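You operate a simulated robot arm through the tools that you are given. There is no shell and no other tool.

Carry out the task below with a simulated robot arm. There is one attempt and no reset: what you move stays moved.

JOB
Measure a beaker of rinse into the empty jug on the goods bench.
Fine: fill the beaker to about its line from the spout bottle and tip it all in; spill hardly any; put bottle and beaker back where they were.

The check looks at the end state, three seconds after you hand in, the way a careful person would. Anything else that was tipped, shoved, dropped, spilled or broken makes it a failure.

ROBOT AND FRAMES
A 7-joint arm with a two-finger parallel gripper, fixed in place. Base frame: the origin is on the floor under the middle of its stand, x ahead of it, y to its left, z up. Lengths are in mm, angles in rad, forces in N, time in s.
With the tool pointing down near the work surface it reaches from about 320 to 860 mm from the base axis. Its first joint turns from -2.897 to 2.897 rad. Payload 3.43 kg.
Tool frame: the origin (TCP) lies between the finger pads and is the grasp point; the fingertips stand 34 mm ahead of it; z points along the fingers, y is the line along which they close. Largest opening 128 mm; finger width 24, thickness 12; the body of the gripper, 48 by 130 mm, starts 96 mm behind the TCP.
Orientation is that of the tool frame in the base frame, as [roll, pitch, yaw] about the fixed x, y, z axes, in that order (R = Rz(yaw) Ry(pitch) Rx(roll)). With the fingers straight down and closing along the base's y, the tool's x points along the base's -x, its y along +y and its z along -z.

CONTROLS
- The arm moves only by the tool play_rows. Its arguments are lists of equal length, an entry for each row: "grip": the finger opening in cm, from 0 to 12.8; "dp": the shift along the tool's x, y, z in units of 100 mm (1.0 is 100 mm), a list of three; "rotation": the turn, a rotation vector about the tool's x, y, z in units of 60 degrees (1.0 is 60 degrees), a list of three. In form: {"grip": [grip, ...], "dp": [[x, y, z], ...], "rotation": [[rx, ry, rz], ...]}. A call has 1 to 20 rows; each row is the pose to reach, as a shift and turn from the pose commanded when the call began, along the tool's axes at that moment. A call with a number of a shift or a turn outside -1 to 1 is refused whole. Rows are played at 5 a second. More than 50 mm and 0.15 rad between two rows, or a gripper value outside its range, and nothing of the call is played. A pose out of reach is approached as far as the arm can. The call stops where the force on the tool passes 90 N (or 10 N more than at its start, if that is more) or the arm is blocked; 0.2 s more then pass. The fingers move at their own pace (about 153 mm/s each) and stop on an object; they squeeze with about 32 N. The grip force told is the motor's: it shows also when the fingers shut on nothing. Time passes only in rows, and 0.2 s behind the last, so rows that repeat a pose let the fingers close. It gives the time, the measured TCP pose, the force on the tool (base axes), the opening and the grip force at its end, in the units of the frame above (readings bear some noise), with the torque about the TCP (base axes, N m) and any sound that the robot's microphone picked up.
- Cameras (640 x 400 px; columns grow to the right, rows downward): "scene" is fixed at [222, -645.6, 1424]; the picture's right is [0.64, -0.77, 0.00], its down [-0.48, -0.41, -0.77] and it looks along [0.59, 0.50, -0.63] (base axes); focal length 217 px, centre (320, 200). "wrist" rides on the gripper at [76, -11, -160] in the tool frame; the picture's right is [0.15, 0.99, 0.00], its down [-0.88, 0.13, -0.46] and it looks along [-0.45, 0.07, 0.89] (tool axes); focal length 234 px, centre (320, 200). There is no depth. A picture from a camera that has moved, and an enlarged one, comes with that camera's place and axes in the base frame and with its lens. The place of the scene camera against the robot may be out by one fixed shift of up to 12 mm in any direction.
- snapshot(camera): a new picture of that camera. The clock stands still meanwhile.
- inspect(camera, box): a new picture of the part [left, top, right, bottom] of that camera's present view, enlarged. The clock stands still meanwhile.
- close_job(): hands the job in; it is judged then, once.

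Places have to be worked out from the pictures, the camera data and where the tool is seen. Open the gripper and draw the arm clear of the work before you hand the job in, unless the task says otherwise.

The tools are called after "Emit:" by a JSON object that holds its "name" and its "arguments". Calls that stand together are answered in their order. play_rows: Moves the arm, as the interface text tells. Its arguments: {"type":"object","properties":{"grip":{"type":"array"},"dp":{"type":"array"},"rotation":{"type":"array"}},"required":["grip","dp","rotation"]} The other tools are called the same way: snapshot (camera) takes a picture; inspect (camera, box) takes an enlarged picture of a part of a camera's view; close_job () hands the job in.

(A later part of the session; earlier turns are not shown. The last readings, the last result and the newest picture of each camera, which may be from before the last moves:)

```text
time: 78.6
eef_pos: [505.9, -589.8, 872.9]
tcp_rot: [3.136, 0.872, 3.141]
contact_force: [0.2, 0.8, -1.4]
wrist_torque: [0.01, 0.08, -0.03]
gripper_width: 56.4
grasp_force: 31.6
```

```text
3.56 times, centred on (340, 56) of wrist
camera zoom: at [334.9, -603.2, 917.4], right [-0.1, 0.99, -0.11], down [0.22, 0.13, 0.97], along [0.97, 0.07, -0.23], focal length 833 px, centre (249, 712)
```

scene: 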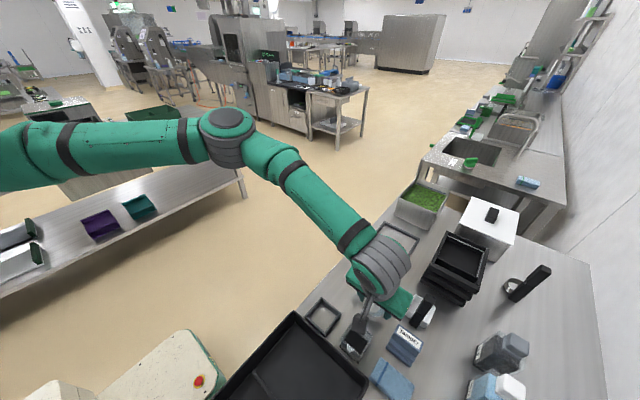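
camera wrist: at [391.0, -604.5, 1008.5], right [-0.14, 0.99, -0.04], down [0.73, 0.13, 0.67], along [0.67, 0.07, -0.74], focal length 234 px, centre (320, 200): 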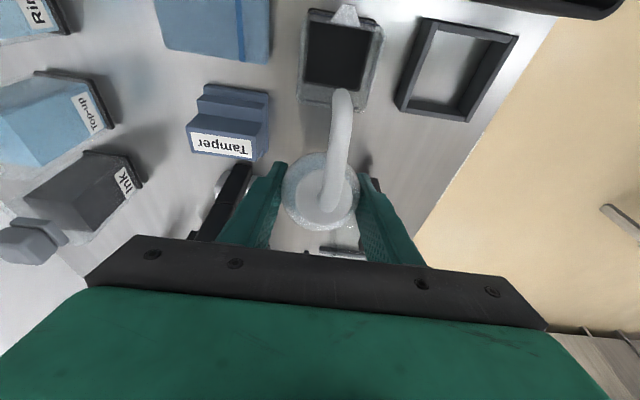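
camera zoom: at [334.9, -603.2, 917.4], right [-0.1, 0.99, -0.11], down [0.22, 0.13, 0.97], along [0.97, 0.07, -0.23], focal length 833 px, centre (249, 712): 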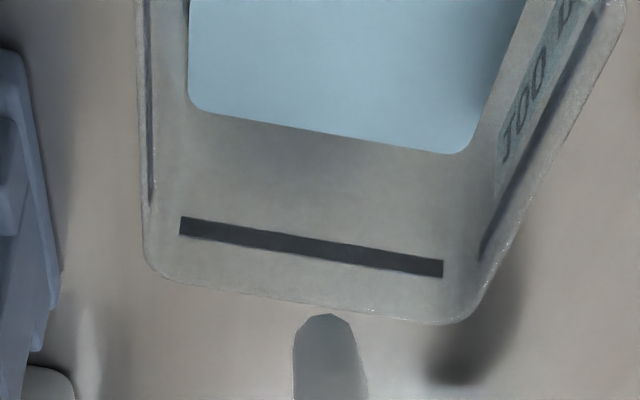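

It stopped again with the level near z 775, about half way. On to 75°, holding until the flow ends.

Emit:
{"name": "play_rows", "arguments": {"grip": [5.0, 5.0, 5.0, 5.0, 5.0, 5.0, 5.0, 5.0, 5.0, 5.0, 5.0, 5.0, 5.0, 5.0], "dp": [[-0.005, 0.0, -0.018], [-0.01, 0.0, -0.036], [-0.015, 0.0, -0.054], [-0.02, 0.0, -0.071], [-0.02, 0.0, -0.071], [-0.02, 0.0, -0.071], [-0.02, 0.0, -0.071], [-0.02, 0.0, -0.071], [-0.02, 0.0, -0.071], [-0.02, 0.0, -0.071], [-0.02, 0.0, -0.071], [-0.02, 0.0, -0.071], [-0.02, 0.0, -0.071], [-0.02, 0.0, -0.071]], "rotation": [[0, -0.021, 0], [0, -0.042, 0], [0, -0.063, 0], [0, -0.083, 0], [0, -0.083, 0], [0, -0.083, 0], [0, -0.083, 0], [0, -0.083, 0], [0, -0.083, 0], [0, -0.083, 0], [0, -0.083, 0], [0, -0.083, 0], [0, -0.083, 0], [0, -0.083, 0]]}}

Emit:
{"name": "inspect", "arguments": {"camera": "wrist", "box": [250, 0, 430, 112]}}

```text
time: 81.6
eef_pos: [501.9, -589.4, 878.9]
tcp_rot: [3.137, 0.959, 3.138]
contact_force: [0.3, 0.0, -1.7]
wrist_torque: [-0.01, 0.05, 0.01]
gripper_width: 56.2
grasp_force: 32.0
```

```text
3.56 times, centred on (340, 56) of wrist
camera zoom: at [328.4, -603.2, 909.0], right [-0.09, 0.99, -0.12], down [0.13, 0.13, 0.98], along [0.99, 0.07, -0.14], focal length 833 px, centre (249, 712)
```

zoom: 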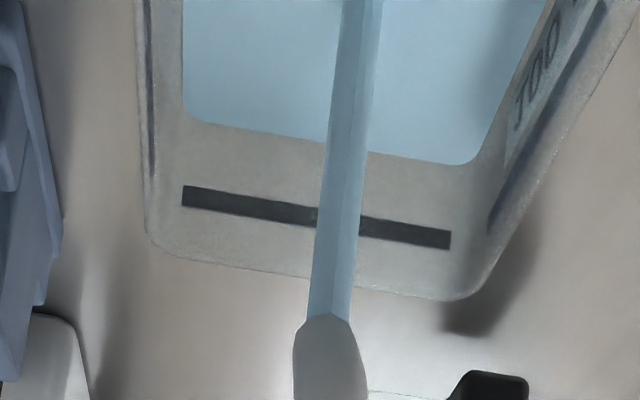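

The level is about z 786, with the line at 799, and it's still flowing. I'll hold for about 1.6 s more and check.

Emit:
{"name": "play_rows", "arguments": {"grip": [5.0, 5.0, 5.0, 5.0, 5.0, 5.0, 5.0, 5.0], "dp": [[0, 0, 0], [0, 0, 0], [0, 0, 0], [0, 0, 0], [0, 0, 0], [0, 0, 0], [0, 0, 0], [0, 0, 0]], "rotation": [[0, 0, 0], [0, 0, 0], [0, 0, 0], [0, 0, 0], [0, 0, 0], [0, 0, 0], [0, 0, 0], [0, 0, 0]]}}

Emit:
{"name": "inspect", "arguments": {"camera": "wrist", "box": [250, 0, 430, 112]}}

```text
time: 83.4
eef_pos: [500.9, -589.8, 877.9]
tcp_rot: [3.137, 0.959, 3.139]
contact_force: [0.3, 0.6, -1.6]
wrist_torque: [-0.02, 0.05, -0.02]
gripper_width: 56.3
grasp_force: 32.0
```

```text
3.56 times, centred on (340, 56) of wrist
camera zoom: at [328.4, -603.2, 909.0], right [-0.09, 0.99, -0.12], down [0.13, 0.13, 0.98], along [0.99, 0.07, -0.14], focal length 833 px, centre (249, 712)
```

zoom: 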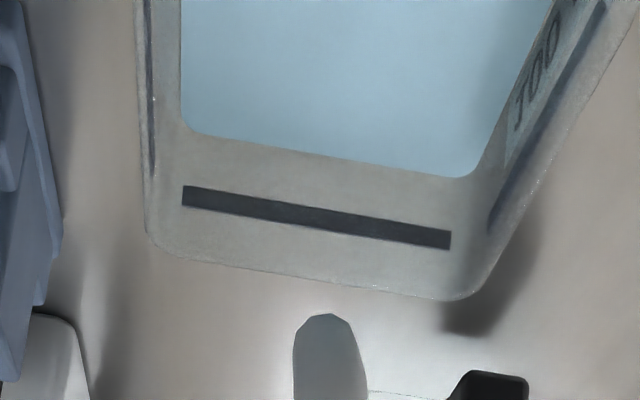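

It stopped at about z 788, and the line is at about 797. Each degree adds roughly 2.6 mm, so another 3.5° should bring it to the line.

Emit:
{"name": "play_rows", "arguments": {"grip": [5.0, 5.0, 5.0, 5.0, 5.0, 5.0, 5.0, 5.0, 5.0, 5.0, 5.0, 5.0, 5.0, 5.0], "dp": [[-0.004, 0.0, -0.017], [-0.009, 0.0, -0.034], [-0.013, 0.0, -0.051], [-0.013, 0.0, -0.051], [-0.013, 0.0, -0.051], [-0.013, 0.0, -0.051], [-0.013, 0.0, -0.051], [-0.013, 0.0, -0.051], [-0.013, 0.0, -0.051], [-0.013, 0.0, -0.051], [-0.013, 0.0, -0.051], [-0.013, 0.0, -0.051], [-0.013, 0.0, -0.051], [-0.013, 0.0, -0.051]], "rotation": [[0, -0.02, 0], [0, -0.04, 0], [0, -0.058, 0], [0, -0.058, 0], [0, -0.058, 0], [0, -0.058, 0], [0, -0.058, 0], [0, -0.058, 0], [0, -0.058, 0], [0, -0.058, 0], [0, -0.058, 0], [0, -0.058, 0], [0, -0.058, 0], [0, -0.058, 0]]}}

Emit:
{"name": "inspect", "arguments": {"camera": "wrist", "box": [250, 0, 430, 112]}}

```text
time: 86.4
eef_pos: [497.5, -591.2, 881.6]
tcp_rot: [3.135, 1.019, 3.138]
contact_force: [0.4, 0.0, -1.5]
wrist_torque: [0.0, 0.07, 0.03]
gripper_width: 56.4
grasp_force: 32.2
```

```text
3.56 times, centred on (340, 56) of wrist
camera zoom: at [322.1, -604.0, 901.9], right [-0.08, 0.99, -0.12], down [0.07, 0.13, 0.99], along [0.99, 0.07, -0.08], focal length 833 px, centre (249, 712)
```

zoom: 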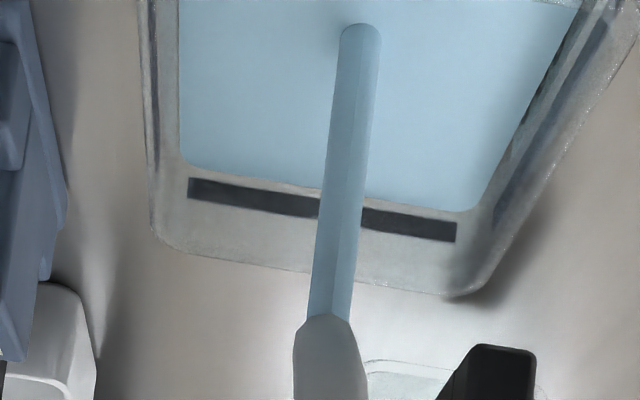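

The level is about z 796 with the line centre at 797–800, so it's almost there. I'll let it run a moment more and then check.

Emit:
{"name": "play_rows", "arguments": {"grip": [5.0, 5.0, 5.0], "dp": [[0, 0, 0], [0, 0, 0], [0, 0, 0]], "rotation": [[0, 0, 0], [0, 0, 0], [0, 0, 0]]}}

Emit:
{"name": "inspect", "arguments": {"camera": "wrist", "box": [250, 0, 430, 112]}}

```text
time: 87.2
eef_pos: [496.2, -589.6, 882.5]
tcp_rot: [3.134, 1.019, 3.138]
contact_force: [0.6, 0.3, -1.6]
wrist_torque: [0.02, 0.06, -0.01]
gripper_width: 56.4
grasp_force: 32.6
```

```text
3.56 times, centred on (340, 56) of wrist
camera zoom: at [322.1, -604.0, 901.9], right [-0.08, 0.99, -0.12], down [0.07, 0.13, 0.99], along [0.99, 0.07, -0.08], focal length 833 px, centre (249, 712)
```

zoom: 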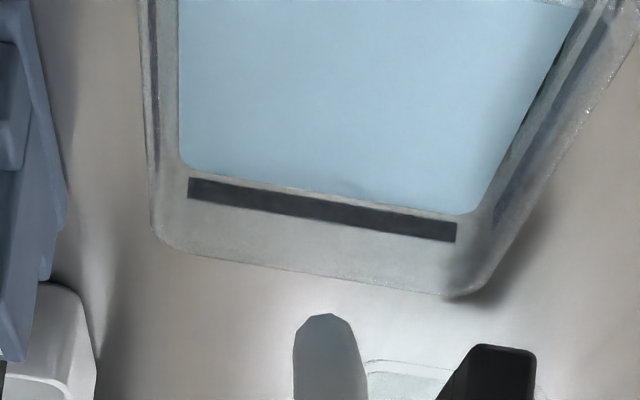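

The stream stopped with the level at about the line. I'll tilt the bottle back upright, keeping the spout over the beaker as it rises, then view the level from outside.

Emit:
{"name": "play_rows", "arguments": {"grip": [5.0, 5.0, 5.0, 5.0, 5.0, 5.0, 5.0, 5.0], "dp": [[-0.013, 0, 0.007], [-0.026, 0, 0.014], [-0.039, 0, 0.021], [-0.052, 0, 0.028], [-0.065, 0, 0.034], [-0.078, 0, 0.041], [-0.091, 0, 0.048], [-0.104, 0, 0.055]], "rotation": [[0, 0.07, 0], [0, 0.14, 0], [0, 0.21, 0], [0, 0.28, 0], [0, 0.349, 0], [0, 0.419, 0], [0, 0.488, 0], [0, 0.558, 0]]}}

Emit:
{"name": "play_rows", "arguments": {"grip": [5.0, 5.0, 5.0, 5.0, 5.0, 5.0, 5.0, 5.0], "dp": [[-0.01, 0, -0.092], [-0.02, 0, -0.184], [-0.03, 0, -0.276], [-0.04, 0, -0.368], [-0.05, 0, -0.459], [-0.06, 0, -0.551], [-0.07, 0, -0.643], [-0.079, 0, -0.735]], "rotation": [[0, 0.094, 0], [0, 0.188, 0], [0, 0.281, 0], [0, 0.375, 0], [0, 0.469, 0], [0, 0.563, 0], [0, 0.656, 0], [0, 0.75, 0]]}}

Emit:
{"name": "inspect", "arguments": {"camera": "scene", "box": [330, 310, 380, 365]}}

Emit:
{"name": "snapshot", "arguments": {"camera": "wrist"}}

```text
time: 89.0
eef_pos: [509.1, -589.6, 889.1]
tcp_rot: [3.137, 0.433, 3.141]
contact_force: [0.8, 0.1, -1.1]
wrist_torque: [0.03, 0.03, 0.0]
gripper_width: 56.3
grasp_force: 31.9
```

```text
time: 90.8
eef_pos: [483.0, -590.5, 960.1]
tcp_rot: [3.138, -0.35, -3.138]
contact_force: [0.3, 0.2, -2.0]
wrist_torque: [-0.01, -0.04, 0.02]
gripper_width: 56.4
grasp_force: 32.2
```

```text
7.27 times, centred on (355, 338) of scene
camera zoom: at [222.0, -645.6, 1424.0], right [0.64, -0.77, 0.0], down [-0.48, -0.41, -0.77], along [0.59, 0.5, -0.63], focal length 1579 px, centre (66, -800)
```

zoom: 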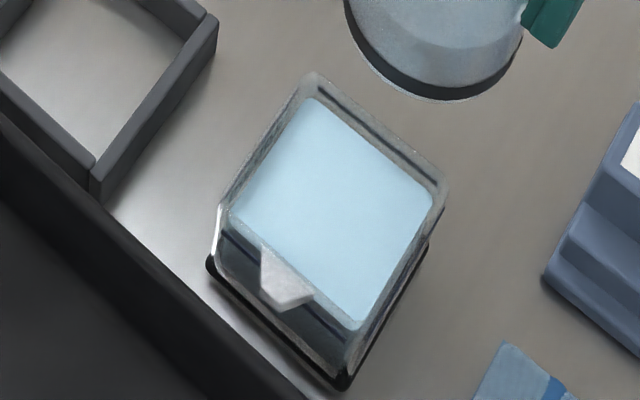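

```text
taken
camera wrist: at [467.9, -604.1, 1135.1], right [-0.14, 0.99, 0.05], down [0.98, 0.13, 0.12], along [0.12, 0.07, -0.99], focal length 234 px, centre (320, 200)
```

wrist: 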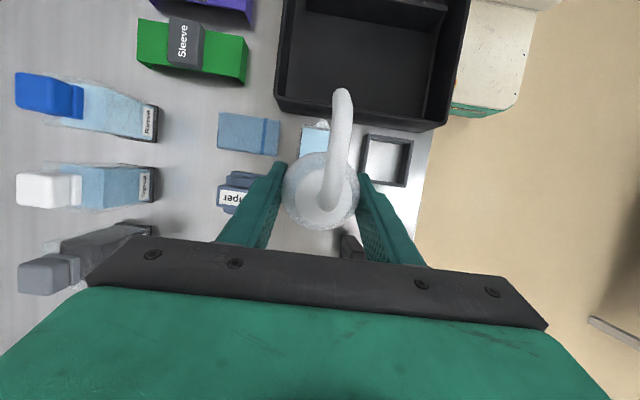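

The beaker is filled near its line and the bench around it is clean. I'll zoom tighter to compare the level with the line.

Emit:
{"name": "inspect", "arguments": {"camera": "scene", "box": [344, 318, 372, 336]}}

Emit:
{"name": "inspect", "arguments": {"camera": "scene", "box": [342, 330, 370, 350]}}

Emit:
{"name": "inspect", "arguments": {"camera": "wrist", "box": [290, 110, 350, 170]}}

```text
16.00 times, centred on (358, 327) of scene
camera zoom: at [222.0, -645.6, 1424.0], right [0.64, -0.77, 0.0], down [-0.48, -0.41, -0.77], along [0.59, 0.5, -0.63], focal length 3474 px, centre (-288, -1832)
```

zoom: 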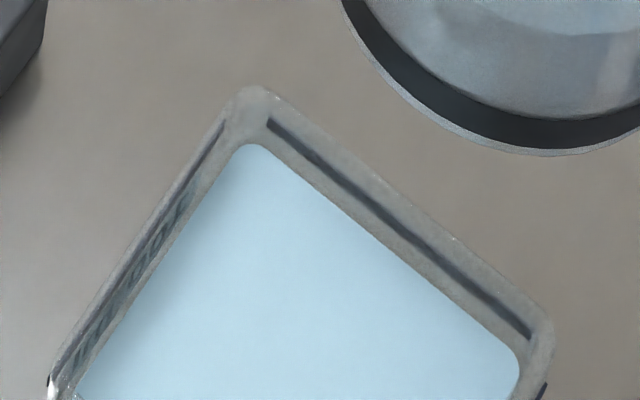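

```text
16.00 times, centred on (356, 340) of scene
camera zoom: at [222.0, -645.6, 1424.0], right [0.64, -0.77, 0.0], down [-0.48, -0.41, -0.77], along [0.59, 0.5, -0.63], focal length 3474 px, centre (-256, -2040)
```

zoom: 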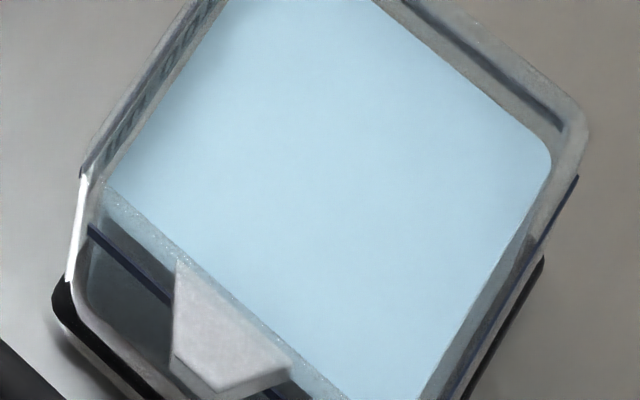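

```text
6.67 times, centred on (320, 140) of wrist
camera zoom: at [467.9, -604.1, 1135.1], right [-0.14, 0.99, 0.05], down [0.98, 0.13, 0.12], along [0.12, 0.07, -0.99], focal length 1561 px, centre (320, 600)
```

zoom: 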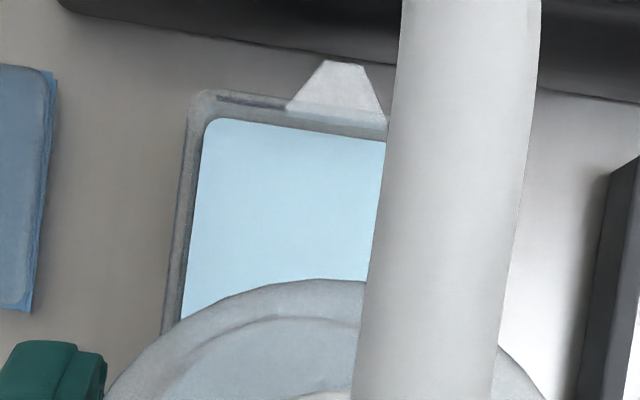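

Both views agree: the liquid is within 1–2 mm of the line, and nothing has spilled. Now I'll carry the upright bottle back above its original spot.

Emit:
{"name": "play_rows", "arguments": {"grip": [5.0, 5.0, 5.0, 5.0, 5.0, 5.0, 5.0, 5.0], "dp": [[-0.02, 0.04, -0.007], [-0.07, 0.15, -0.026], [-0.14, 0.31, -0.052], [-0.23, 0.5, -0.084], [-0.31, 0.68, -0.114], [-0.39, 0.84, -0.142], [-0.435, 0.945, -0.159], [-0.448, 0.974, -0.164]], "rotation": [[0, 0, 0], [0, 0, 0], [0, 0, 0], [0, 0, 0], [0, 0, 0], [0, 0, 0], [0, 0, 0], [0, 0, 0]]}}

Emit:
{"name": "play_rows", "arguments": {"grip": [5.0], "dp": [[0, 0, 0]], "rotation": [[0, 0, 0]]}}

Emit:
{"name": "play_rows", "arguments": {"grip": [5.0], "dp": [[0, 0, 0]], "rotation": [[0, 0, 0]]}}

Emit:
{"name": "play_rows", "arguments": {"grip": [5.0], "dp": [[0, 0, 0]], "rotation": [[0, 0, 0]]}}

```text
time: 92.6
eef_pos: [530.3, -493.6, 960.3]
tcp_rot: [3.137, -0.351, -3.138]
contact_force: [-0.7, 0.7, -1.6]
wrist_torque: [0.0, -0.03, 0.01]
gripper_width: 56.5
grasp_force: 32.0
```

```text
time: 93.0
eef_pos: [531.0, -493.5, 960.4]
tcp_rot: [3.138, -0.351, -3.137]
contact_force: [-0.5, -0.3, -1.5]
wrist_torque: [0.0, 0.01, 0.02]
gripper_width: 56.4
grasp_force: 31.9
```

```text
time: 93.4
eef_pos: [530.3, -493.9, 959.2]
tcp_rot: [3.138, -0.35, -3.136]
contact_force: [0.3, 0.4, -2.3]
wrist_torque: [-0.04, -0.02, 0.0]
gripper_width: 56.4
grasp_force: 32.1
```

```text
time: 93.8
eef_pos: [532.2, -493.4, 959.4]
tcp_rot: [3.137, -0.351, -3.137]
contact_force: [0.0, 0.2, -2.0]
wrist_torque: [0.02, 0.02, -0.01]
gripper_width: 56.2
grasp_force: 32.0
```

The position averages (531.0, -493.6), within 1 mm of the grasp spot, and the bottle is about 0.95 N lighter, so roughly 97 ml was dispensed. I'll check that it hangs upright before lowering.

Emit:
{"name": "inspect", "arguments": {"camera": "wrist", "box": [230, 70, 420, 240]}}

Emit:
{"name": "inspect", "arguments": {"camera": "scene", "box": [310, 190, 430, 310]}}

```text
2.35 times, centred on (325, 155) of wrist
camera zoom: at [515.8, -506.6, 1136.3], right [-0.14, 0.99, 0.05], down [0.98, 0.13, 0.13], along [0.12, 0.07, -0.99], focal length 551 px, centre (308, 306)
```

zoom: 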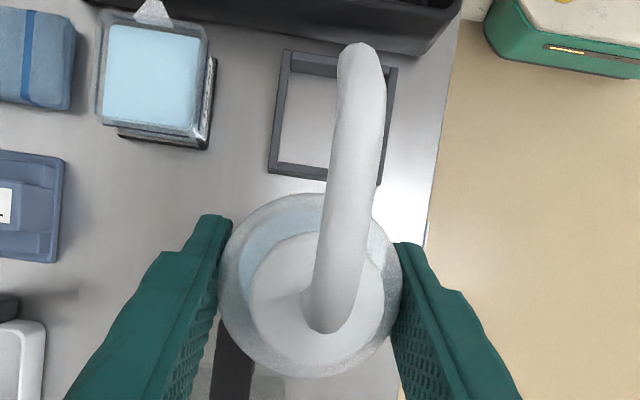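

```text
3.33 times, centred on (370, 250) of scene
camera zoom: at [222.0, -645.6, 1424.0], right [0.64, -0.77, 0.0], down [-0.48, -0.41, -0.77], along [0.59, 0.5, -0.63], focal length 724 px, centre (153, 33)
```

zoom: 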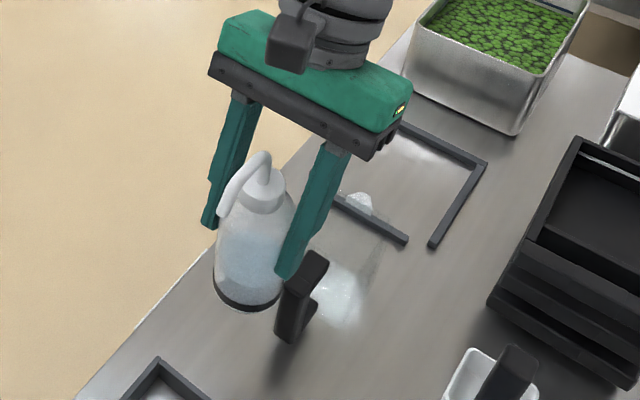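

The bottle's pose in the gripper is exactly as when grasped, with no slip. Lowering now: first 80 mm with a 1 mm correction, then slowly to contact.

Emit:
{"name": "play_rows", "arguments": {"grip": [5.0, 5.0, 5.0, 5.0], "dp": [[-0.07, 0.01, 0.19], [-0.14, 0.01, 0.375], [-0.21, 0.01, 0.56], [-0.281, 0.01, 0.749]], "rotation": [[0, 0, 0], [0, 0, 0], [0, 0, 0], [0, 0, 0]]}}

Emit:
{"name": "play_rows", "arguments": {"grip": [5.0, 5.0, 5.0, 5.0, 5.0], "dp": [[-0.034, 0, 0.094], [-0.069, 0, 0.188], [-0.103, 0, 0.282], [-0.127, 0, 0.347], [-0.137, 0, 0.376]], "rotation": [[0, 0, 0], [0, 0, 0], [0, 0, 0], [0, 0, 0], [0, 0, 0]]}}

Emit:
{"name": "play_rows", "arguments": {"grip": [5.0], "dp": [[0, 0, 0]], "rotation": [[0, 0, 0]]}}

```text
time: 94.8
eef_pos: [530.9, -492.3, 880.4]
tcp_rot: [3.138, -0.351, -3.138]
contact_force: [0.4, -0.5, -0.6]
wrist_torque: [-0.01, -0.02, 0.0]
gripper_width: 56.3
grasp_force: 32.4
```

```text
time: 96.0
eef_pos: [531.6, -492.2, 839.4]
tcp_rot: [3.138, -0.351, -3.137]
contact_force: [0.0, 0.8, -1.5]
wrist_torque: [-0.03, 0.0, 0.02]
gripper_width: 56.3
grasp_force: 32.3
```

```text
time: 96.4
eef_pos: [530.8, -493.6, 840.0]
tcp_rot: [3.139, -0.35, -3.139]
contact_force: [-0.9, 0.2, -1.4]
wrist_torque: [0.0, 0.0, -0.03]
gripper_width: 56.4
grasp_force: 32.7
```

5–6 mm to go. I'll step down gently and watch the vertical force.

Emit:
{"name": "play_rows", "arguments": {"grip": [5.0, 5.0], "dp": [[-0.005, 0, 0.014], [-0.0137, 0, 0.0376]], "rotation": [[0, 0, 0], [0, 0, 0]]}}

Emit:
{"name": "play_rows", "arguments": {"grip": [5.0], "dp": [[-0.0034, 0, 0.0094]], "rotation": [[0, 0, 0]]}}

Emit:
{"name": "play_rows", "arguments": {"grip": [5.0], "dp": [[-0.0034, 0, 0.0094]], "rotation": [[0, 0, 0]]}}

```text
time: 97.0
eef_pos: [532.0, -491.8, 836.6]
tcp_rot: [3.138, -0.35, -3.137]
contact_force: [0.2, -0.6, -1.7]
wrist_torque: [-0.03, -0.01, -0.01]
gripper_width: 56.3
grasp_force: 32.4
```

```text
time: 97.4
eef_pos: [531.5, -490.7, 835.6]
tcp_rot: [3.138, -0.351, -3.139]
contact_force: [-0.2, -0.4, -0.5]
wrist_torque: [0.01, 0.02, -0.02]
gripper_width: 56.2
grasp_force: 31.4
```

```text
time: 97.8
eef_pos: [531.2, -491.9, 834.0]
tcp_rot: [3.137, -0.352, -3.138]
contact_force: [-0.3, 0.4, -1.3]
wrist_torque: [0.04, 0.01, 0.02]
gripper_width: 56.0
grasp_force: 32.3
```

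At the recorded height. One more millimetre at a time until the bench takes the weight.

Emit:
{"name": "play_rows", "arguments": {"grip": [5.0, 5.0], "dp": [[-0.0034, 0, 0.0094], [-0.0034, 0, 0.0094]], "rotation": [[0, 0, 0], [0, 0, 0]]}}

Emit:
{"name": "play_rows", "arguments": {"grip": [5.0], "dp": [[0, 0, 0]], "rotation": [[0, 0, 0]]}}

```text
time: 98.4
eef_pos: [532.2, -491.9, 835.5]
tcp_rot: [3.14, -0.35, -3.138]
contact_force: [-3.0, 4.0, 18.7]
wrist_torque: [0.2, 0.04, 0.01]
gripper_width: 56.3
grasp_force: 32.1
```

```text
time: 98.8
eef_pos: [533.1, -491.6, 834.0]
tcp_rot: [3.14, -0.35, -3.138]
contact_force: [-3.3, 1.8, 20.3]
wrist_torque: [0.09, 0.08, 0.01]
gripper_width: 56.8
grasp_force: 31.7
```

The bottle is on the bench, pressing about 20 N. I'll back off just under 1 mm to unload, then open gradually.

Emit:
{"name": "play_rows", "arguments": {"grip": [5.0, 5.0], "dp": [[0.0031, 0, -0.0085], [0.0031, 0, -0.0085]], "rotation": [[0, 0, 0], [0, 0, 0]]}}

Emit:
{"name": "play_rows", "arguments": {"grip": [5.55, 5.65, 5.75, 5.9, 6.2], "dp": [[0, 0, 0], [0, 0, 0], [0, 0, 0], [0, 0, 0], [0, 0, 0]], "rotation": [[0, 0, 0], [0, 0, 0], [0, 0, 0], [0, 0, 0], [0, 0, 0]]}}

Emit:
{"name": "inspect", "arguments": {"camera": "wrist", "box": [230, 40, 420, 240]}}

```text
time: 99.4
eef_pos: [532.6, -491.2, 833.2]
tcp_rot: [3.139, -0.351, -3.137]
contact_force: [-1.9, -0.3, 14.4]
wrist_torque: [-0.16, -0.13, 0.01]
gripper_width: 56.4
grasp_force: 31.8
```

```text
time: 100.6
eef_pos: [532.5, -491.6, 833.5]
tcp_rot: [3.137, -0.351, -3.139]
contact_force: [-0.1, 0.3, 0.3]
wrist_torque: [0.0, 0.0, -0.03]
gripper_width: 62.0
grasp_force: 0.1
```

```text
2.00 times, centred on (325, 140) of wrist
camera zoom: at [517.1, -504.9, 1009.5], right [-0.14, 0.99, 0.05], down [0.98, 0.13, 0.13], along [0.12, 0.07, -0.99], focal length 468 px, centre (310, 320)
```

zoom: 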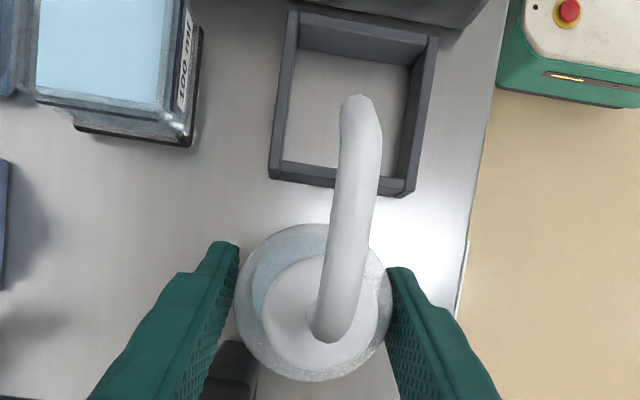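

Released: the bottle stands upright in its place. I'll open wider and rise straight up, clear of the spout.

Emit:
{"name": "play_rows", "arguments": {"grip": [8.0, 10.0, 10.0, 10.0, 10.0], "dp": [[0, 0, 0], [0.034, 0, -0.094], [0.12, 0, -0.33], [0.23, 0, -0.63], [0.343, 0, -0.939]], "rotation": [[0, 0, 0], [0, 0, 0], [0, 0, 0], [0, 0, 0], [0, 0, 0]]}}

Emit:
{"name": "play_rows", "arguments": {"grip": [10.0, 10.0, 10.0], "dp": [[0.1, 0, -0.3], [0.2, 0, -0.6], [0.343, 0, -0.939]], "rotation": [[0, 0, 0], [0, 0, 0], [0, 0, 0]]}}

Emit:
{"name": "snapshot", "arguments": {"camera": "wrist"}}

Emit:
{"name": "snapshot", "arguments": {"camera": "scene"}}

```text
time: 101.8
eef_pos: [534.2, -489.9, 931.8]
tcp_rot: [3.139, -0.352, -3.138]
contact_force: [0.1, 0.4, -0.2]
wrist_torque: [-0.03, -0.01, 0.0]
gripper_width: 100.0
grasp_force: 0.3
```

```text
time: 102.6
eef_pos: [534.2, -493.2, 1033.3]
tcp_rot: [3.139, -0.348, -3.138]
contact_force: [0.2, 0.6, 0.4]
wrist_torque: [0.01, 0.01, -0.04]
gripper_width: 100.2
grasp_force: 0.0
```

```text
taken
camera wrist: at [519.4, -506.5, 1208.9], right [-0.14, 0.99, 0.05], down [0.98, 0.13, 0.13], along [0.12, 0.07, -0.99], focal length 234 px, centre (320, 200)
```

wrist: 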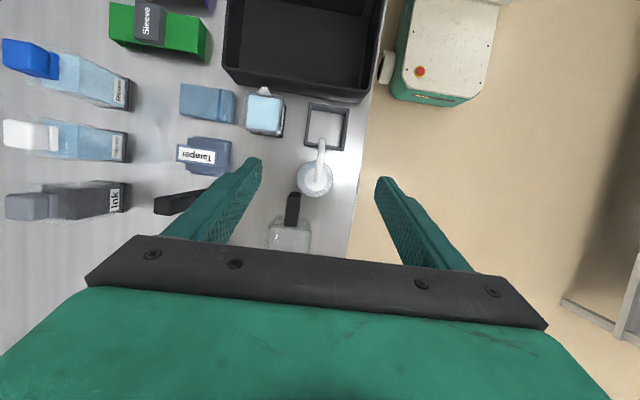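

```text
taken
```

scene: 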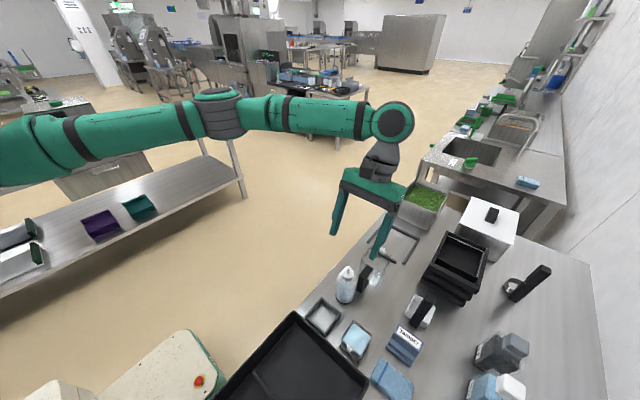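

The bottle is back in place and upright. For pouring into the jug I'll use the gripper turned 180°, so the camera stays on top and the wrist has range, tipping toward the bench front (+y). I'll rehearse that in the air over the jug, empty-handed.

Emit:
{"name": "play_rows", "arguments": {"grip": [10.0, 10.0, 10.0, 10.0], "dp": [[0.02, 0, -0.05], [0.04, 0, -0.1], [0.05, 0, -0.15], [0.07, 0, -0.19]], "rotation": [[0, -0.083, 0], [0, -0.167, 0], [0, -0.25, 0], [0, -0.333, 0]]}}

Emit:
{"name": "play_rows", "arguments": {"grip": [10.0, 10.0, 10.0, 10.0, 10.0, 10.0], "dp": [[-0.09, -0.06, 0], [-0.18, -0.12, 0], [-0.28, -0.18, 0], [-0.37, -0.23, 0], [-0.46, -0.29, 0], [-0.56, -0.35, 0]], "rotation": [[0, 0, -0.125], [0, 0, -0.25], [0, 0, -0.375], [0, 0, -0.5], [0, 0, -0.625], [0, 0, -0.75]]}}

Emit:
{"name": "play_rows", "arguments": {"grip": [10.0, 10.0, 10.0, 10.0, 10.0, 10.0], "dp": [[-0.03, -0.1, 0.03], [-0.06, -0.2, 0.06], [-0.09, -0.31, 0.1], [-0.11, -0.41, 0.13], [-0.14, -0.52, 0.16], [-0.17, -0.622, 0.2]], "rotation": [[0, 0, -0.125], [0, 0, -0.25], [0, 0, -0.375], [0, 0, -0.5], [0, 0, -0.625], [0, 0, -0.75]]}}

Emit:
{"name": "snapshot", "arguments": {"camera": "wrist"}}

```text
time: 103.6
eef_pos: [534.6, -492.6, 1053.5]
tcp_rot: [3.139, -0.001, -3.14]
contact_force: [-0.3, 0.6, -0.3]
wrist_torque: [0.01, 0.07, -0.01]
gripper_width: 99.8
grasp_force: 0.0
```

```text
time: 105.0
eef_pos: [587.3, -526.5, 1053.7]
tcp_rot: [3.139, 0.001, -2.353]
contact_force: [-0.2, 0.4, -1.3]
wrist_torque: [0.0, 0.01, 0.04]
gripper_width: 100.1
grasp_force: 0.0
```

```text
time: 106.4
eef_pos: [645.7, -556.7, 1033.9]
tcp_rot: [3.139, 0.002, -1.566]
contact_force: [-0.1, 0.1, 0.6]
wrist_torque: [-0.01, -0.02, 0.0]
gripper_width: 100.3
grasp_force: 0.1
```

```text
taken
camera wrist: at [657.2, -635.6, 1193.6], right [-0.99, -0.15, 0.0], down [-0.13, 0.88, 0.46], along [-0.07, 0.45, -0.89], focal length 234 px, centre (320, 200)
```

wrist: 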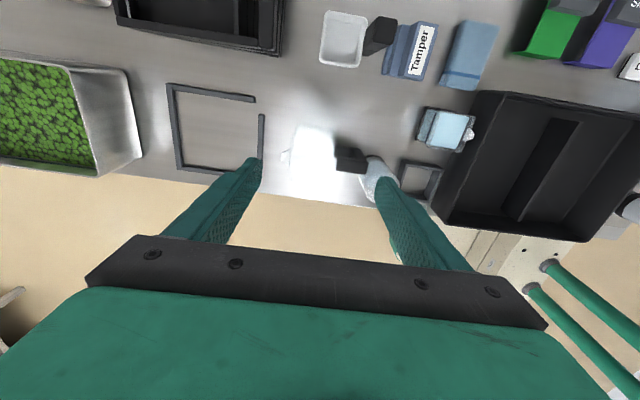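

The pose over the jug is fine. Now I'll rehearse the tilt about tool y, first 60° and then on to about 95° while lowering somewhat.

Emit:
{"name": "play_rows", "arguments": {"grip": [10.0, 10.0, 10.0, 10.0, 10.0, 10.0, 10.0, 10.0], "dp": [[0, 0, 0], [0, 0, 0], [0, 0, 0], [0, 0, 0], [0, 0, 0], [0, 0, 0], [0, 0, 0], [0, 0, 0]], "rotation": [[0, 0.125, 0], [0, 0.25, 0], [0, 0.375, 0], [0, 0.5, 0], [0, 0.625, 0], [0, 0.75, 0], [0, 0.875, 0], [0, 1.0, 0]]}}

Emit:
{"name": "snapshot", "arguments": {"camera": "scene"}}

```text
time: 108.2
eef_pos: [644.2, -558.1, 1034.4]
tcp_rot: [3.137, -1.047, -1.565]
contact_force: [0.2, 0.6, 1.0]
wrist_torque: [0.03, -0.06, 0.08]
gripper_width: 99.8
grasp_force: 0.0
```

```text
taken
```

scene: 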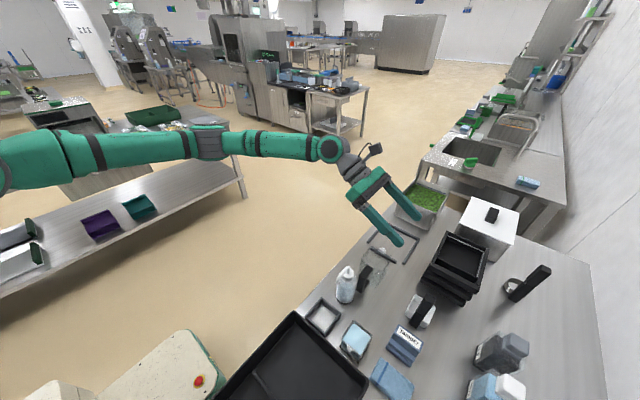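

Healthy so far. I'll continue the rehearsal to 95° while lowering toward pour height.

Emit:
{"name": "play_rows", "arguments": {"grip": [10.0, 10.0, 10.0, 10.0, 10.0], "dp": [[-0.174, 0, 0.02], [-0.347, 0, 0.039], [-0.52, 0, 0.058], [-0.694, 0, 0.078], [-0.868, 0, 0.097]], "rotation": [[0, 0.117, 0], [0, 0.233, 0], [0, 0.35, 0], [0, 0.467, 0], [0, 0.583, 0]]}}

Emit:
{"name": "snapshot", "arguments": {"camera": "wrist"}}

Emit:
{"name": "snapshot", "arguments": {"camera": "scene"}}

```text
time: 109.4
eef_pos: [644.7, -521.0, 954.1]
tcp_rot: [0.021, -1.486, 1.553]
contact_force: [0.4, 0.5, 1.4]
wrist_torque: [0.01, -0.03, -0.02]
gripper_width: 100.0
grasp_force: 0.1
```

```text
taken
camera wrist: at [656.1, -357.6, 1015.8], right [-0.99, 0.01, 0.15], down [-0.13, 0.38, -0.92], along [-0.06, -0.93, -0.37], focal length 234 px, centre (320, 200)
```

wrist: 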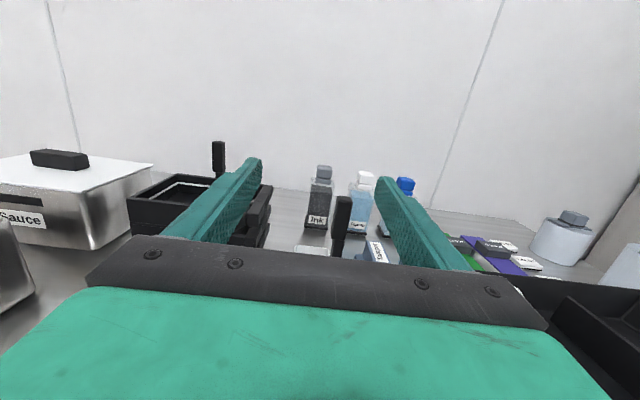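

```text
taken
```

scene: 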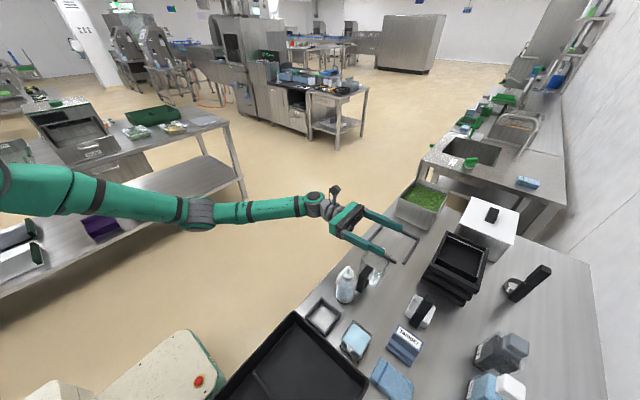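

The full tilt to 95° is reachable at the jug. I'll reverse it, then turn to the beaker pickup orientation.

Emit:
{"name": "play_rows", "arguments": {"grip": [10.0, 10.0, 10.0, 10.0, 10.0], "dp": [[0.153, 0, 0.084], [0.306, 0, 0.167], [0.46, 0, 0.251], [0.613, 0, 0.334], [0.766, 0, 0.418]], "rotation": [[0, -0.117, 0], [0, -0.233, 0], [0, -0.35, 0], [0, -0.467, 0], [0, -0.583, 0]]}}

Emit:
{"name": "play_rows", "arguments": {"grip": [10.0, 10.0, 10.0, 10.0, 10.0, 10.0, 10.0, 10.0], "dp": [[0, 0, 0], [0, 0, 0], [0, 0, 0], [0, 0, 0], [0, 0, 0], [0, 0, 0], [0, 0, 0], [0, 0, 0]], "rotation": [[0, -0.125, 0], [0, -0.25, 0], [0, -0.375, 0], [0, -0.5, 0], [0, -0.625, 0], [0, -0.75, 0], [0, -0.875, 0], [0, -1.0, 0]]}}

```text
time: 110.6
eef_pos: [644.5, -559.2, 1034.0]
tcp_rot: [3.135, -1.043, -1.565]
contact_force: [0.5, -1.2, 0.3]
wrist_torque: [0.02, 0.03, -0.01]
gripper_width: 100.1
grasp_force: 0.1
```

```text
time: 112.4
eef_pos: [643.8, -559.6, 1033.0]
tcp_rot: [3.139, 0.006, -1.569]
contact_force: [-0.3, 0.9, -0.3]
wrist_torque: [0.0, 0.02, -0.03]
gripper_width: 100.2
grasp_force: 0.0
```

Moving above the beaker while turning to yaw 0.

Emit:
{"name": "play_rows", "arguments": {"grip": [10.0, 10.0, 10.0, 10.0, 10.0, 10.0], "dp": [[0.02, 0.16, 0], [0.05, 0.32, 0], [0.08, 0.48, 0], [0.1, 0.64, 0], [0.13, 0.8, 0], [0.15, 0.95, 0]], "rotation": [[0, 0, -0.125], [0, 0, -0.25], [0, 0, -0.375], [0, 0, -0.5], [0, 0, -0.625], [0, 0, -0.75]]}}

Emit:
{"name": "play_rows", "arguments": {"grip": [10.0, 10.0, 10.0, 10.0, 10.0, 10.0], "dp": [[-0.09, 0.12, 0.03], [-0.18, 0.25, 0.07], [-0.27, 0.37, 0.1], [-0.35, 0.5, 0.13], [-0.44, 0.62, 0.17], [-0.53, 0.742, 0.2]], "rotation": [[0, 0, -0.125], [0, 0, -0.25], [0, 0, -0.375], [0, 0, -0.5], [0, 0, -0.625], [0, 0, -0.75]]}}

Emit:
{"name": "play_rows", "arguments": {"grip": [10.0, 10.0, 10.0, 10.0], "dp": [[-0.05, 0.01, 0], [-0.11, 0.01, 0], [-0.16, 0.02, 0], [-0.22, 0.02, 0]], "rotation": [[0, -0.104, 0], [0, -0.208, 0], [0, -0.313, 0], [0, -0.417, 0]]}}

Emit:
{"name": "snapshot", "arguments": {"camera": "wrist"}}

Emit:
{"name": "snapshot", "arguments": {"camera": "scene"}}

```text
time: 113.8
eef_pos: [548.2, -572.8, 1033.0]
tcp_rot: [-3.14, 0.003, -0.781]
contact_force: [0.9, -0.1, 0.0]
wrist_torque: [0.0, 0.1, 0.0]
gripper_width: 99.9
grasp_force: 0.0
```

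```text
time: 115.2
eef_pos: [458.8, -588.8, 1015.7]
tcp_rot: [-3.138, 0.001, 0.005]
contact_force: [0.5, 1.8, 0.1]
wrist_torque: [0.03, 0.01, 0.0]
gripper_width: 100.0
grasp_force: 0.0
```

```text
time: 116.2
eef_pos: [436.4, -591.3, 1013.7]
tcp_rot: [-3.138, 0.441, 0.003]
contact_force: [0.0, 0.0, -0.3]
wrist_torque: [0.03, -0.02, 0.01]
gripper_width: 100.2
grasp_force: 0.0
```

```text
taken
camera wrist: at [573.8, -581.5, 1126.1], right [0.13, -0.99, -0.07], down [-0.6, -0.13, 0.79], along [-0.79, -0.07, -0.61], focal length 234 px, centre (320, 200)
```

wrist: 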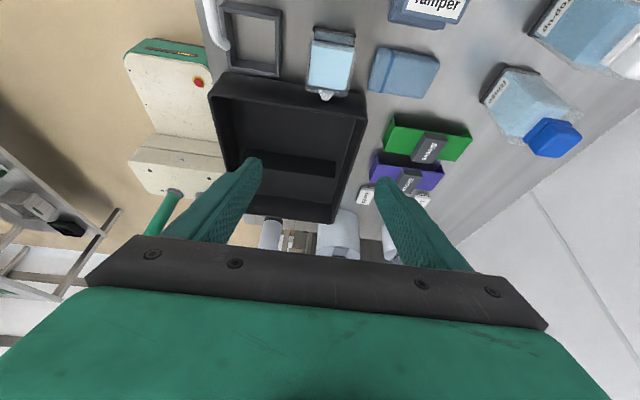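

```text
taken
```

scene: 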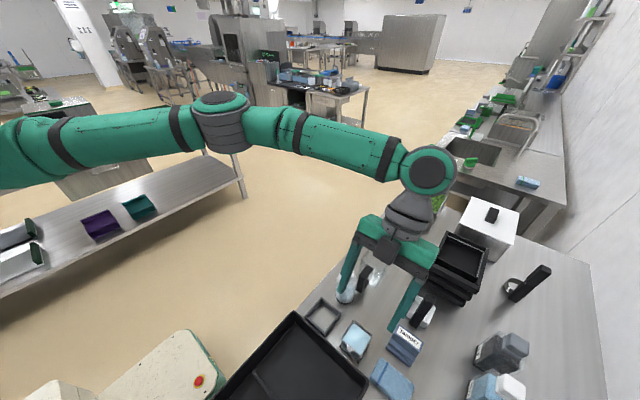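

I'm above the beaker with a 25° lean. I'll narrow the opening so the outer finger stays clear of the cloth and tamper, then descend halfway and check.

Emit:
{"name": "play_rows", "arguments": {"grip": [9.0, 8.0, 7.8, 7.8], "dp": [[0.107, 0, 0.226], [0.213, 0, 0.452], [0.32, 0, 0.678], [0.427, 0, 0.904]], "rotation": [[0, 0, 0], [0, 0, 0], [0, 0, 0], [0, 0, 0]]}}

Emit:
{"name": "inspect", "arguments": {"camera": "wrist", "box": [220, 20, 420, 230]}}

Emit:
{"name": "inspect", "arguments": {"camera": "scene", "box": [310, 230, 450, 370]}}

```text
time: 117.2
eef_pos: [438.6, -591.5, 915.2]
tcp_rot: [-3.137, 0.438, 0.004]
contact_force: [0.2, 0.2, 0.0]
wrist_torque: [0.0, -0.02, 0.02]
gripper_width: 77.7
grasp_force: 0.0
```

```text
1.90 times, centred on (320, 125) of wrist
camera zoom: at [575.9, -581.7, 1027.0], right [0.14, -0.99, -0.07], down [-0.6, -0.13, 0.79], along [-0.79, -0.07, -0.61], focal length 446 px, centre (320, 343)
```

zoom: 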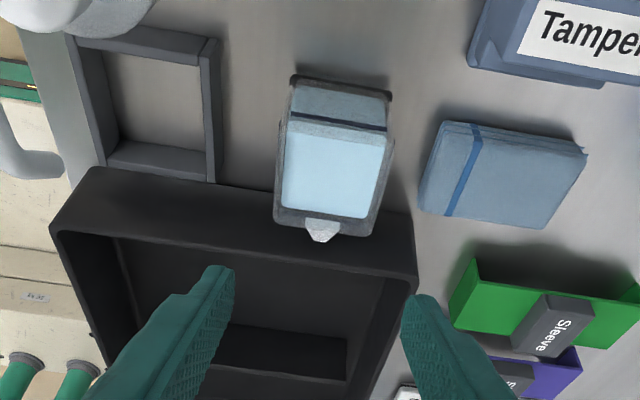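

```text
2.86 times, centred on (380, 300) of scene
camera zoom: at [222.0, -645.6, 1424.0], right [0.64, -0.77, 0.0], down [-0.48, -0.41, -0.77], along [0.59, 0.5, -0.63], focal length 620 px, centre (149, -86)
```

zoom: 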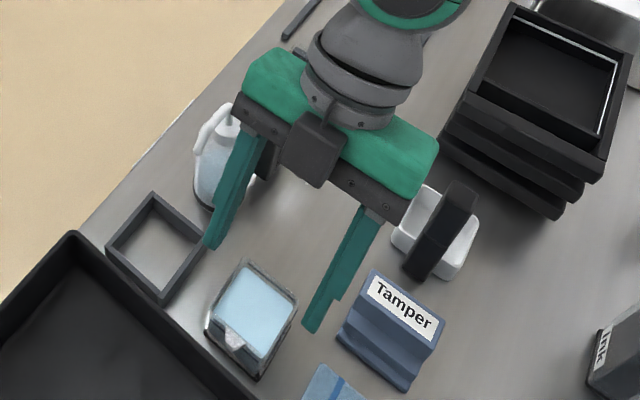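

The beaker sits between the fingers, within a couple of mm of centre. I'll descend to just above the rim first and re-check.

Emit:
{"name": "play_rows", "arguments": {"grip": [7.8, 7.8, 7.8], "dp": [[0.08, 0, 0.18], [0.16, 0, 0.37], [0.245, 0, 0.548]], "rotation": [[0, 0, 0], [0, 0, 0], [0, 0, 0]]}}

Emit:
{"name": "inspect", "arguments": {"camera": "wrist", "box": [220, 20, 420, 230]}}

Emit:
{"name": "inspect", "arguments": {"camera": "scene", "box": [320, 260, 430, 370]}}

```text
time: 118.0
eef_pos: [436.4, -588.1, 854.6]
tcp_rot: [-3.138, 0.438, 0.004]
contact_force: [1.1, 0.6, 0.1]
wrist_torque: [-0.04, -0.02, -0.01]
gripper_width: 78.0
grasp_force: 0.1
```

```text
1.90 times, centred on (320, 125) of wrist
camera zoom: at [572.7, -579.5, 967.7], right [0.13, -0.99, -0.07], down [-0.6, -0.13, 0.79], along [-0.79, -0.07, -0.61], focal length 446 px, centre (320, 343)
```

zoom: 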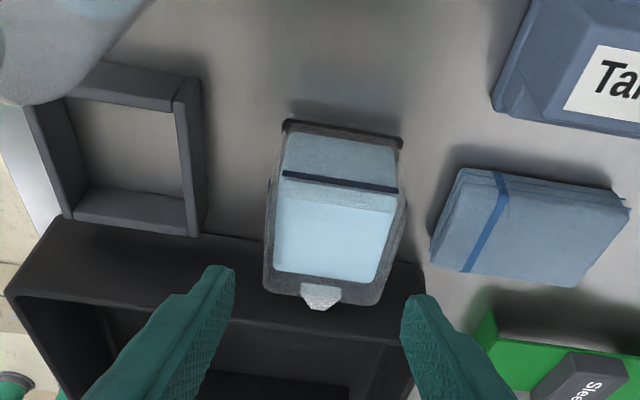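

```text
3.64 times, centred on (375, 315) of scene
camera zoom: at [222.0, -645.6, 1424.0], right [0.64, -0.77, 0.0], down [-0.48, -0.41, -0.77], along [0.59, 0.5, -0.63], focal length 790 px, centre (120, -218)
```

zoom: 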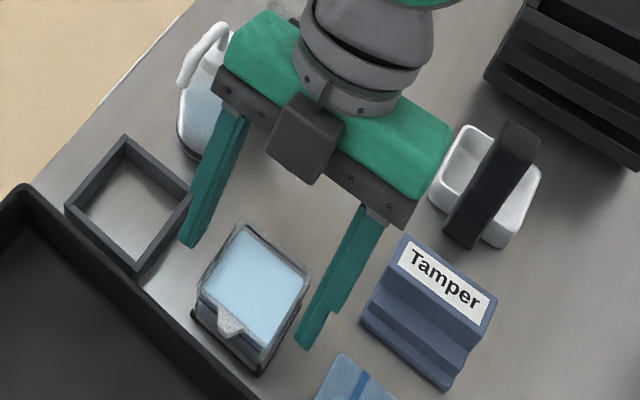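

The wrist view suggests the gripper is about 3 mm to the +y side of the beaker's centre. I'll re-read the pose and correct before going down.

Emit:
{"name": "play_rows", "arguments": {"grip": [7.8], "dp": [[0, 0, 0]], "rotation": [[0, 0, 0]]}}

Emit:
{"name": "play_rows", "arguments": {"grip": [7.8], "dp": [[0, 0, 0]], "rotation": [[0, 0, 0]]}}

Emit:
{"name": "play_rows", "arguments": {"grip": [7.8], "dp": [[0, 0, 0]], "rotation": [[0, 0, 0]]}}

Emit:
{"name": "inspect", "arguments": {"camera": "wrist", "box": [250, 60, 390, 190]}}

```text
time: 118.4
eef_pos: [437.4, -589.4, 855.4]
tcp_rot: [-3.138, 0.438, 0.004]
contact_force: [-0.1, -0.8, -0.2]
wrist_torque: [-0.02, 0.02, -0.01]
gripper_width: 78.0
grasp_force: 0.1
```

```text
time: 118.8
eef_pos: [435.5, -588.1, 854.7]
tcp_rot: [-3.139, 0.438, 0.005]
contact_force: [0.2, 0.6, 0.3]
wrist_torque: [0.03, 0.0, 0.0]
gripper_width: 78.1
grasp_force: 0.1
```

```text
time: 119.2
eef_pos: [435.8, -588.1, 857.2]
tcp_rot: [-3.137, 0.437, 0.002]
contact_force: [0.3, -0.2, 0.1]
wrist_torque: [0.04, -0.01, -0.02]
gripper_width: 78.0
grasp_force: 0.0
```

```text
3.08 times, centred on (320, 125) of wrist
camera zoom: at [573.1, -579.5, 968.1], right [0.13, -0.99, -0.07], down [-0.6, -0.13, 0.79], along [-0.79, -0.07, -0.61], focal length 720 px, centre (320, 431)
```

zoom: 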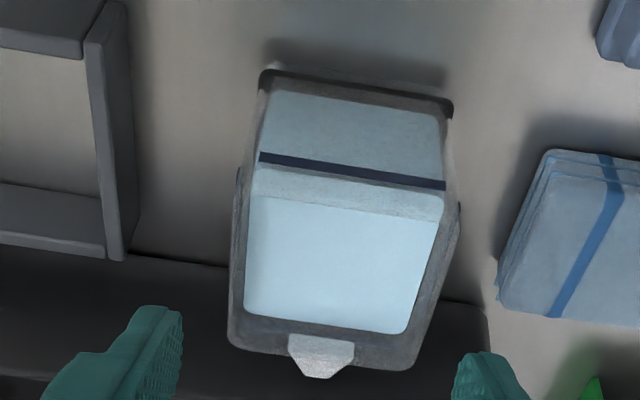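

The lip offset in the image shows the gripper needs to go 3 mm toward -y. I'll correct that and then descend to grasp height (TCP about z 795), watching force.

Emit:
{"name": "play_rows", "arguments": {"grip": [7.8, 7.8, 7.8, 7.8, 7.8, 7.8], "dp": [[0, 0.031, 0], [0.05, 0.031, 0.11], [0.11, 0.031, 0.22], [0.16, 0.031, 0.33], [0.21, 0.031, 0.44], [0.263, 0.031, 0.545]], "rotation": [[0, 0, 0], [0, 0, 0], [0, 0, 0], [0, 0, 0], [0, 0, 0], [0, 0, 0]]}}

Emit:
{"name": "inspect", "arguments": {"camera": "wrist", "box": [220, 60, 420, 250]}}

Emit:
{"name": "inspect", "arguments": {"camera": "scene", "box": [320, 280, 410, 370]}}

```text
time: 120.6
eef_pos: [437.6, -591.3, 792.3]
tcp_rot: [-3.139, 0.44, 0.003]
contact_force: [0.6, 0.6, 0.4]
wrist_torque: [-0.02, 0.03, -0.03]
gripper_width: 78.0
grasp_force: 0.0
```

```text
2.11 times, centred on (320, 155) of wrist
camera zoom: at [573.7, -583.2, 904.8], right [0.13, -0.99, -0.07], down [-0.6, -0.13, 0.79], along [-0.79, -0.07, -0.61], focal length 493 px, centre (320, 295)
```

zoom: 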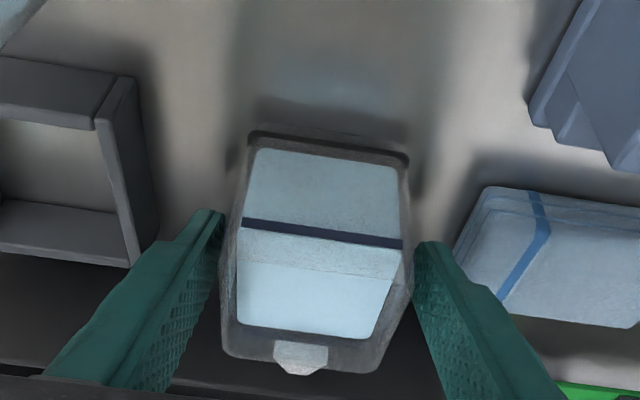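

```text
4.44 times, centred on (365, 325) of scene
camera zoom: at [222.0, -645.6, 1424.0], right [0.64, -0.77, 0.0], down [-0.48, -0.41, -0.77], along [0.59, 0.5, -0.63], focal length 965 px, centre (120, -356)
```

zoom: 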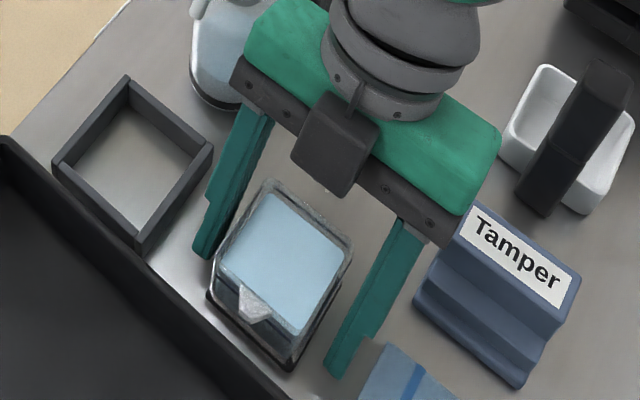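

Well centred. Closing gradually to feel for contact on both walls.

Emit:
{"name": "play_rows", "arguments": {"grip": [7.2, 6.7, 6.4, 6.2, 6.2], "dp": [[0, 0, 0], [0, 0, 0], [0, 0, 0], [0, 0, 0], [0, 0, 0]], "rotation": [[0, 0, 0], [0, 0, 0], [0, 0, 0], [0, 0, 0], [0, 0, 0]]}}

Emit:
{"name": "play_rows", "arguments": {"grip": [6.1, 6.0, 5.9, 5.9], "dp": [[0, 0, 0], [0, 0, 0], [0, 0, 0], [0, 0, 0]], "rotation": [[0, 0, 0], [0, 0, 0], [0, 0, 0], [0, 0, 0]]}}

Emit:
{"name": "inspect", "arguments": {"camera": "wrist", "box": [220, 60, 420, 250]}}

```text
time: 121.8
eef_pos: [437.6, -592.1, 793.9]
tcp_rot: [-3.138, 0.439, 0.004]
contact_force: [0.4, 0.2, -0.2]
wrist_torque: [-0.01, 0.0, 0.01]
gripper_width: 62.3
grasp_force: 0.5
```

```text
time: 122.8
eef_pos: [436.5, -593.3, 793.0]
tcp_rot: [-3.139, 0.44, 0.004]
contact_force: [0.0, -0.4, -0.1]
wrist_torque: [-0.1, -0.05, 0.02]
gripper_width: 60.0
grasp_force: 11.2
```

```text
2.11 times, centred on (320, 155) of wrist
camera zoom: at [573.9, -583.2, 905.1], right [0.13, -0.99, -0.07], down [-0.6, -0.13, 0.79], along [-0.79, -0.07, -0.61], focal length 493 px, centre (320, 295)
```

zoom: 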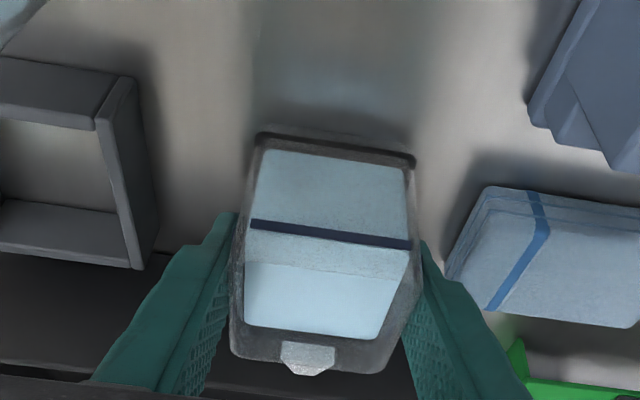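

Contact is at 60.0 mm. The beaker slid about 3 mm toward -y during closing, so on return I'll set it down 3 mm further +y. Nothing spilled. I'll tighten and lift gently.

Emit:
{"name": "play_rows", "arguments": {"grip": [5.7, 5.5, 5.5], "dp": [[0, 0, 0], [0, 0, 0], [0, 0, 0]], "rotation": [[0, 0, 0], [0, 0, 0], [0, 0, 0]]}}

Emit:
{"name": "play_rows", "arguments": {"grip": [5.5], "dp": [[0, 0, 0]], "rotation": [[0, 0, 0]]}}

Emit:
{"name": "play_rows", "arguments": {"grip": [5.5], "dp": [[0, 0, 0]], "rotation": [[0, 0, 0]]}}

Emit:
{"name": "play_rows", "arguments": {"grip": [5.5], "dp": [[0, 0, 0]], "rotation": [[0, 0, 0]]}}

```text
time: 123.6
eef_pos: [437.8, -592.2, 792.7]
tcp_rot: [-3.139, 0.437, 0.003]
contact_force: [1.0, -0.8, 0.8]
wrist_torque: [-0.1, -0.02, 0.01]
gripper_width: 59.8
grasp_force: 31.8
```

```text
time: 124.0
eef_pos: [436.5, -593.4, 792.0]
tcp_rot: [-3.138, 0.439, 0.003]
contact_force: [-0.2, -0.4, -0.4]
wrist_torque: [-0.11, -0.02, 0.01]
gripper_width: 59.9
grasp_force: 31.9
```

```text
time: 124.4
eef_pos: [436.8, -592.1, 792.3]
tcp_rot: [-3.137, 0.439, 0.004]
contact_force: [0.5, -0.6, 1.0]
wrist_torque: [-0.08, -0.01, 0.01]
gripper_width: 59.5
grasp_force: 31.9
```

```text
time: 124.8
eef_pos: [436.9, -593.0, 792.5]
tcp_rot: [-3.138, 0.44, 0.003]
contact_force: [-0.1, -0.1, 0.6]
wrist_torque: [-0.11, -0.02, 0.01]
gripper_width: 59.8
grasp_force: 31.5
```

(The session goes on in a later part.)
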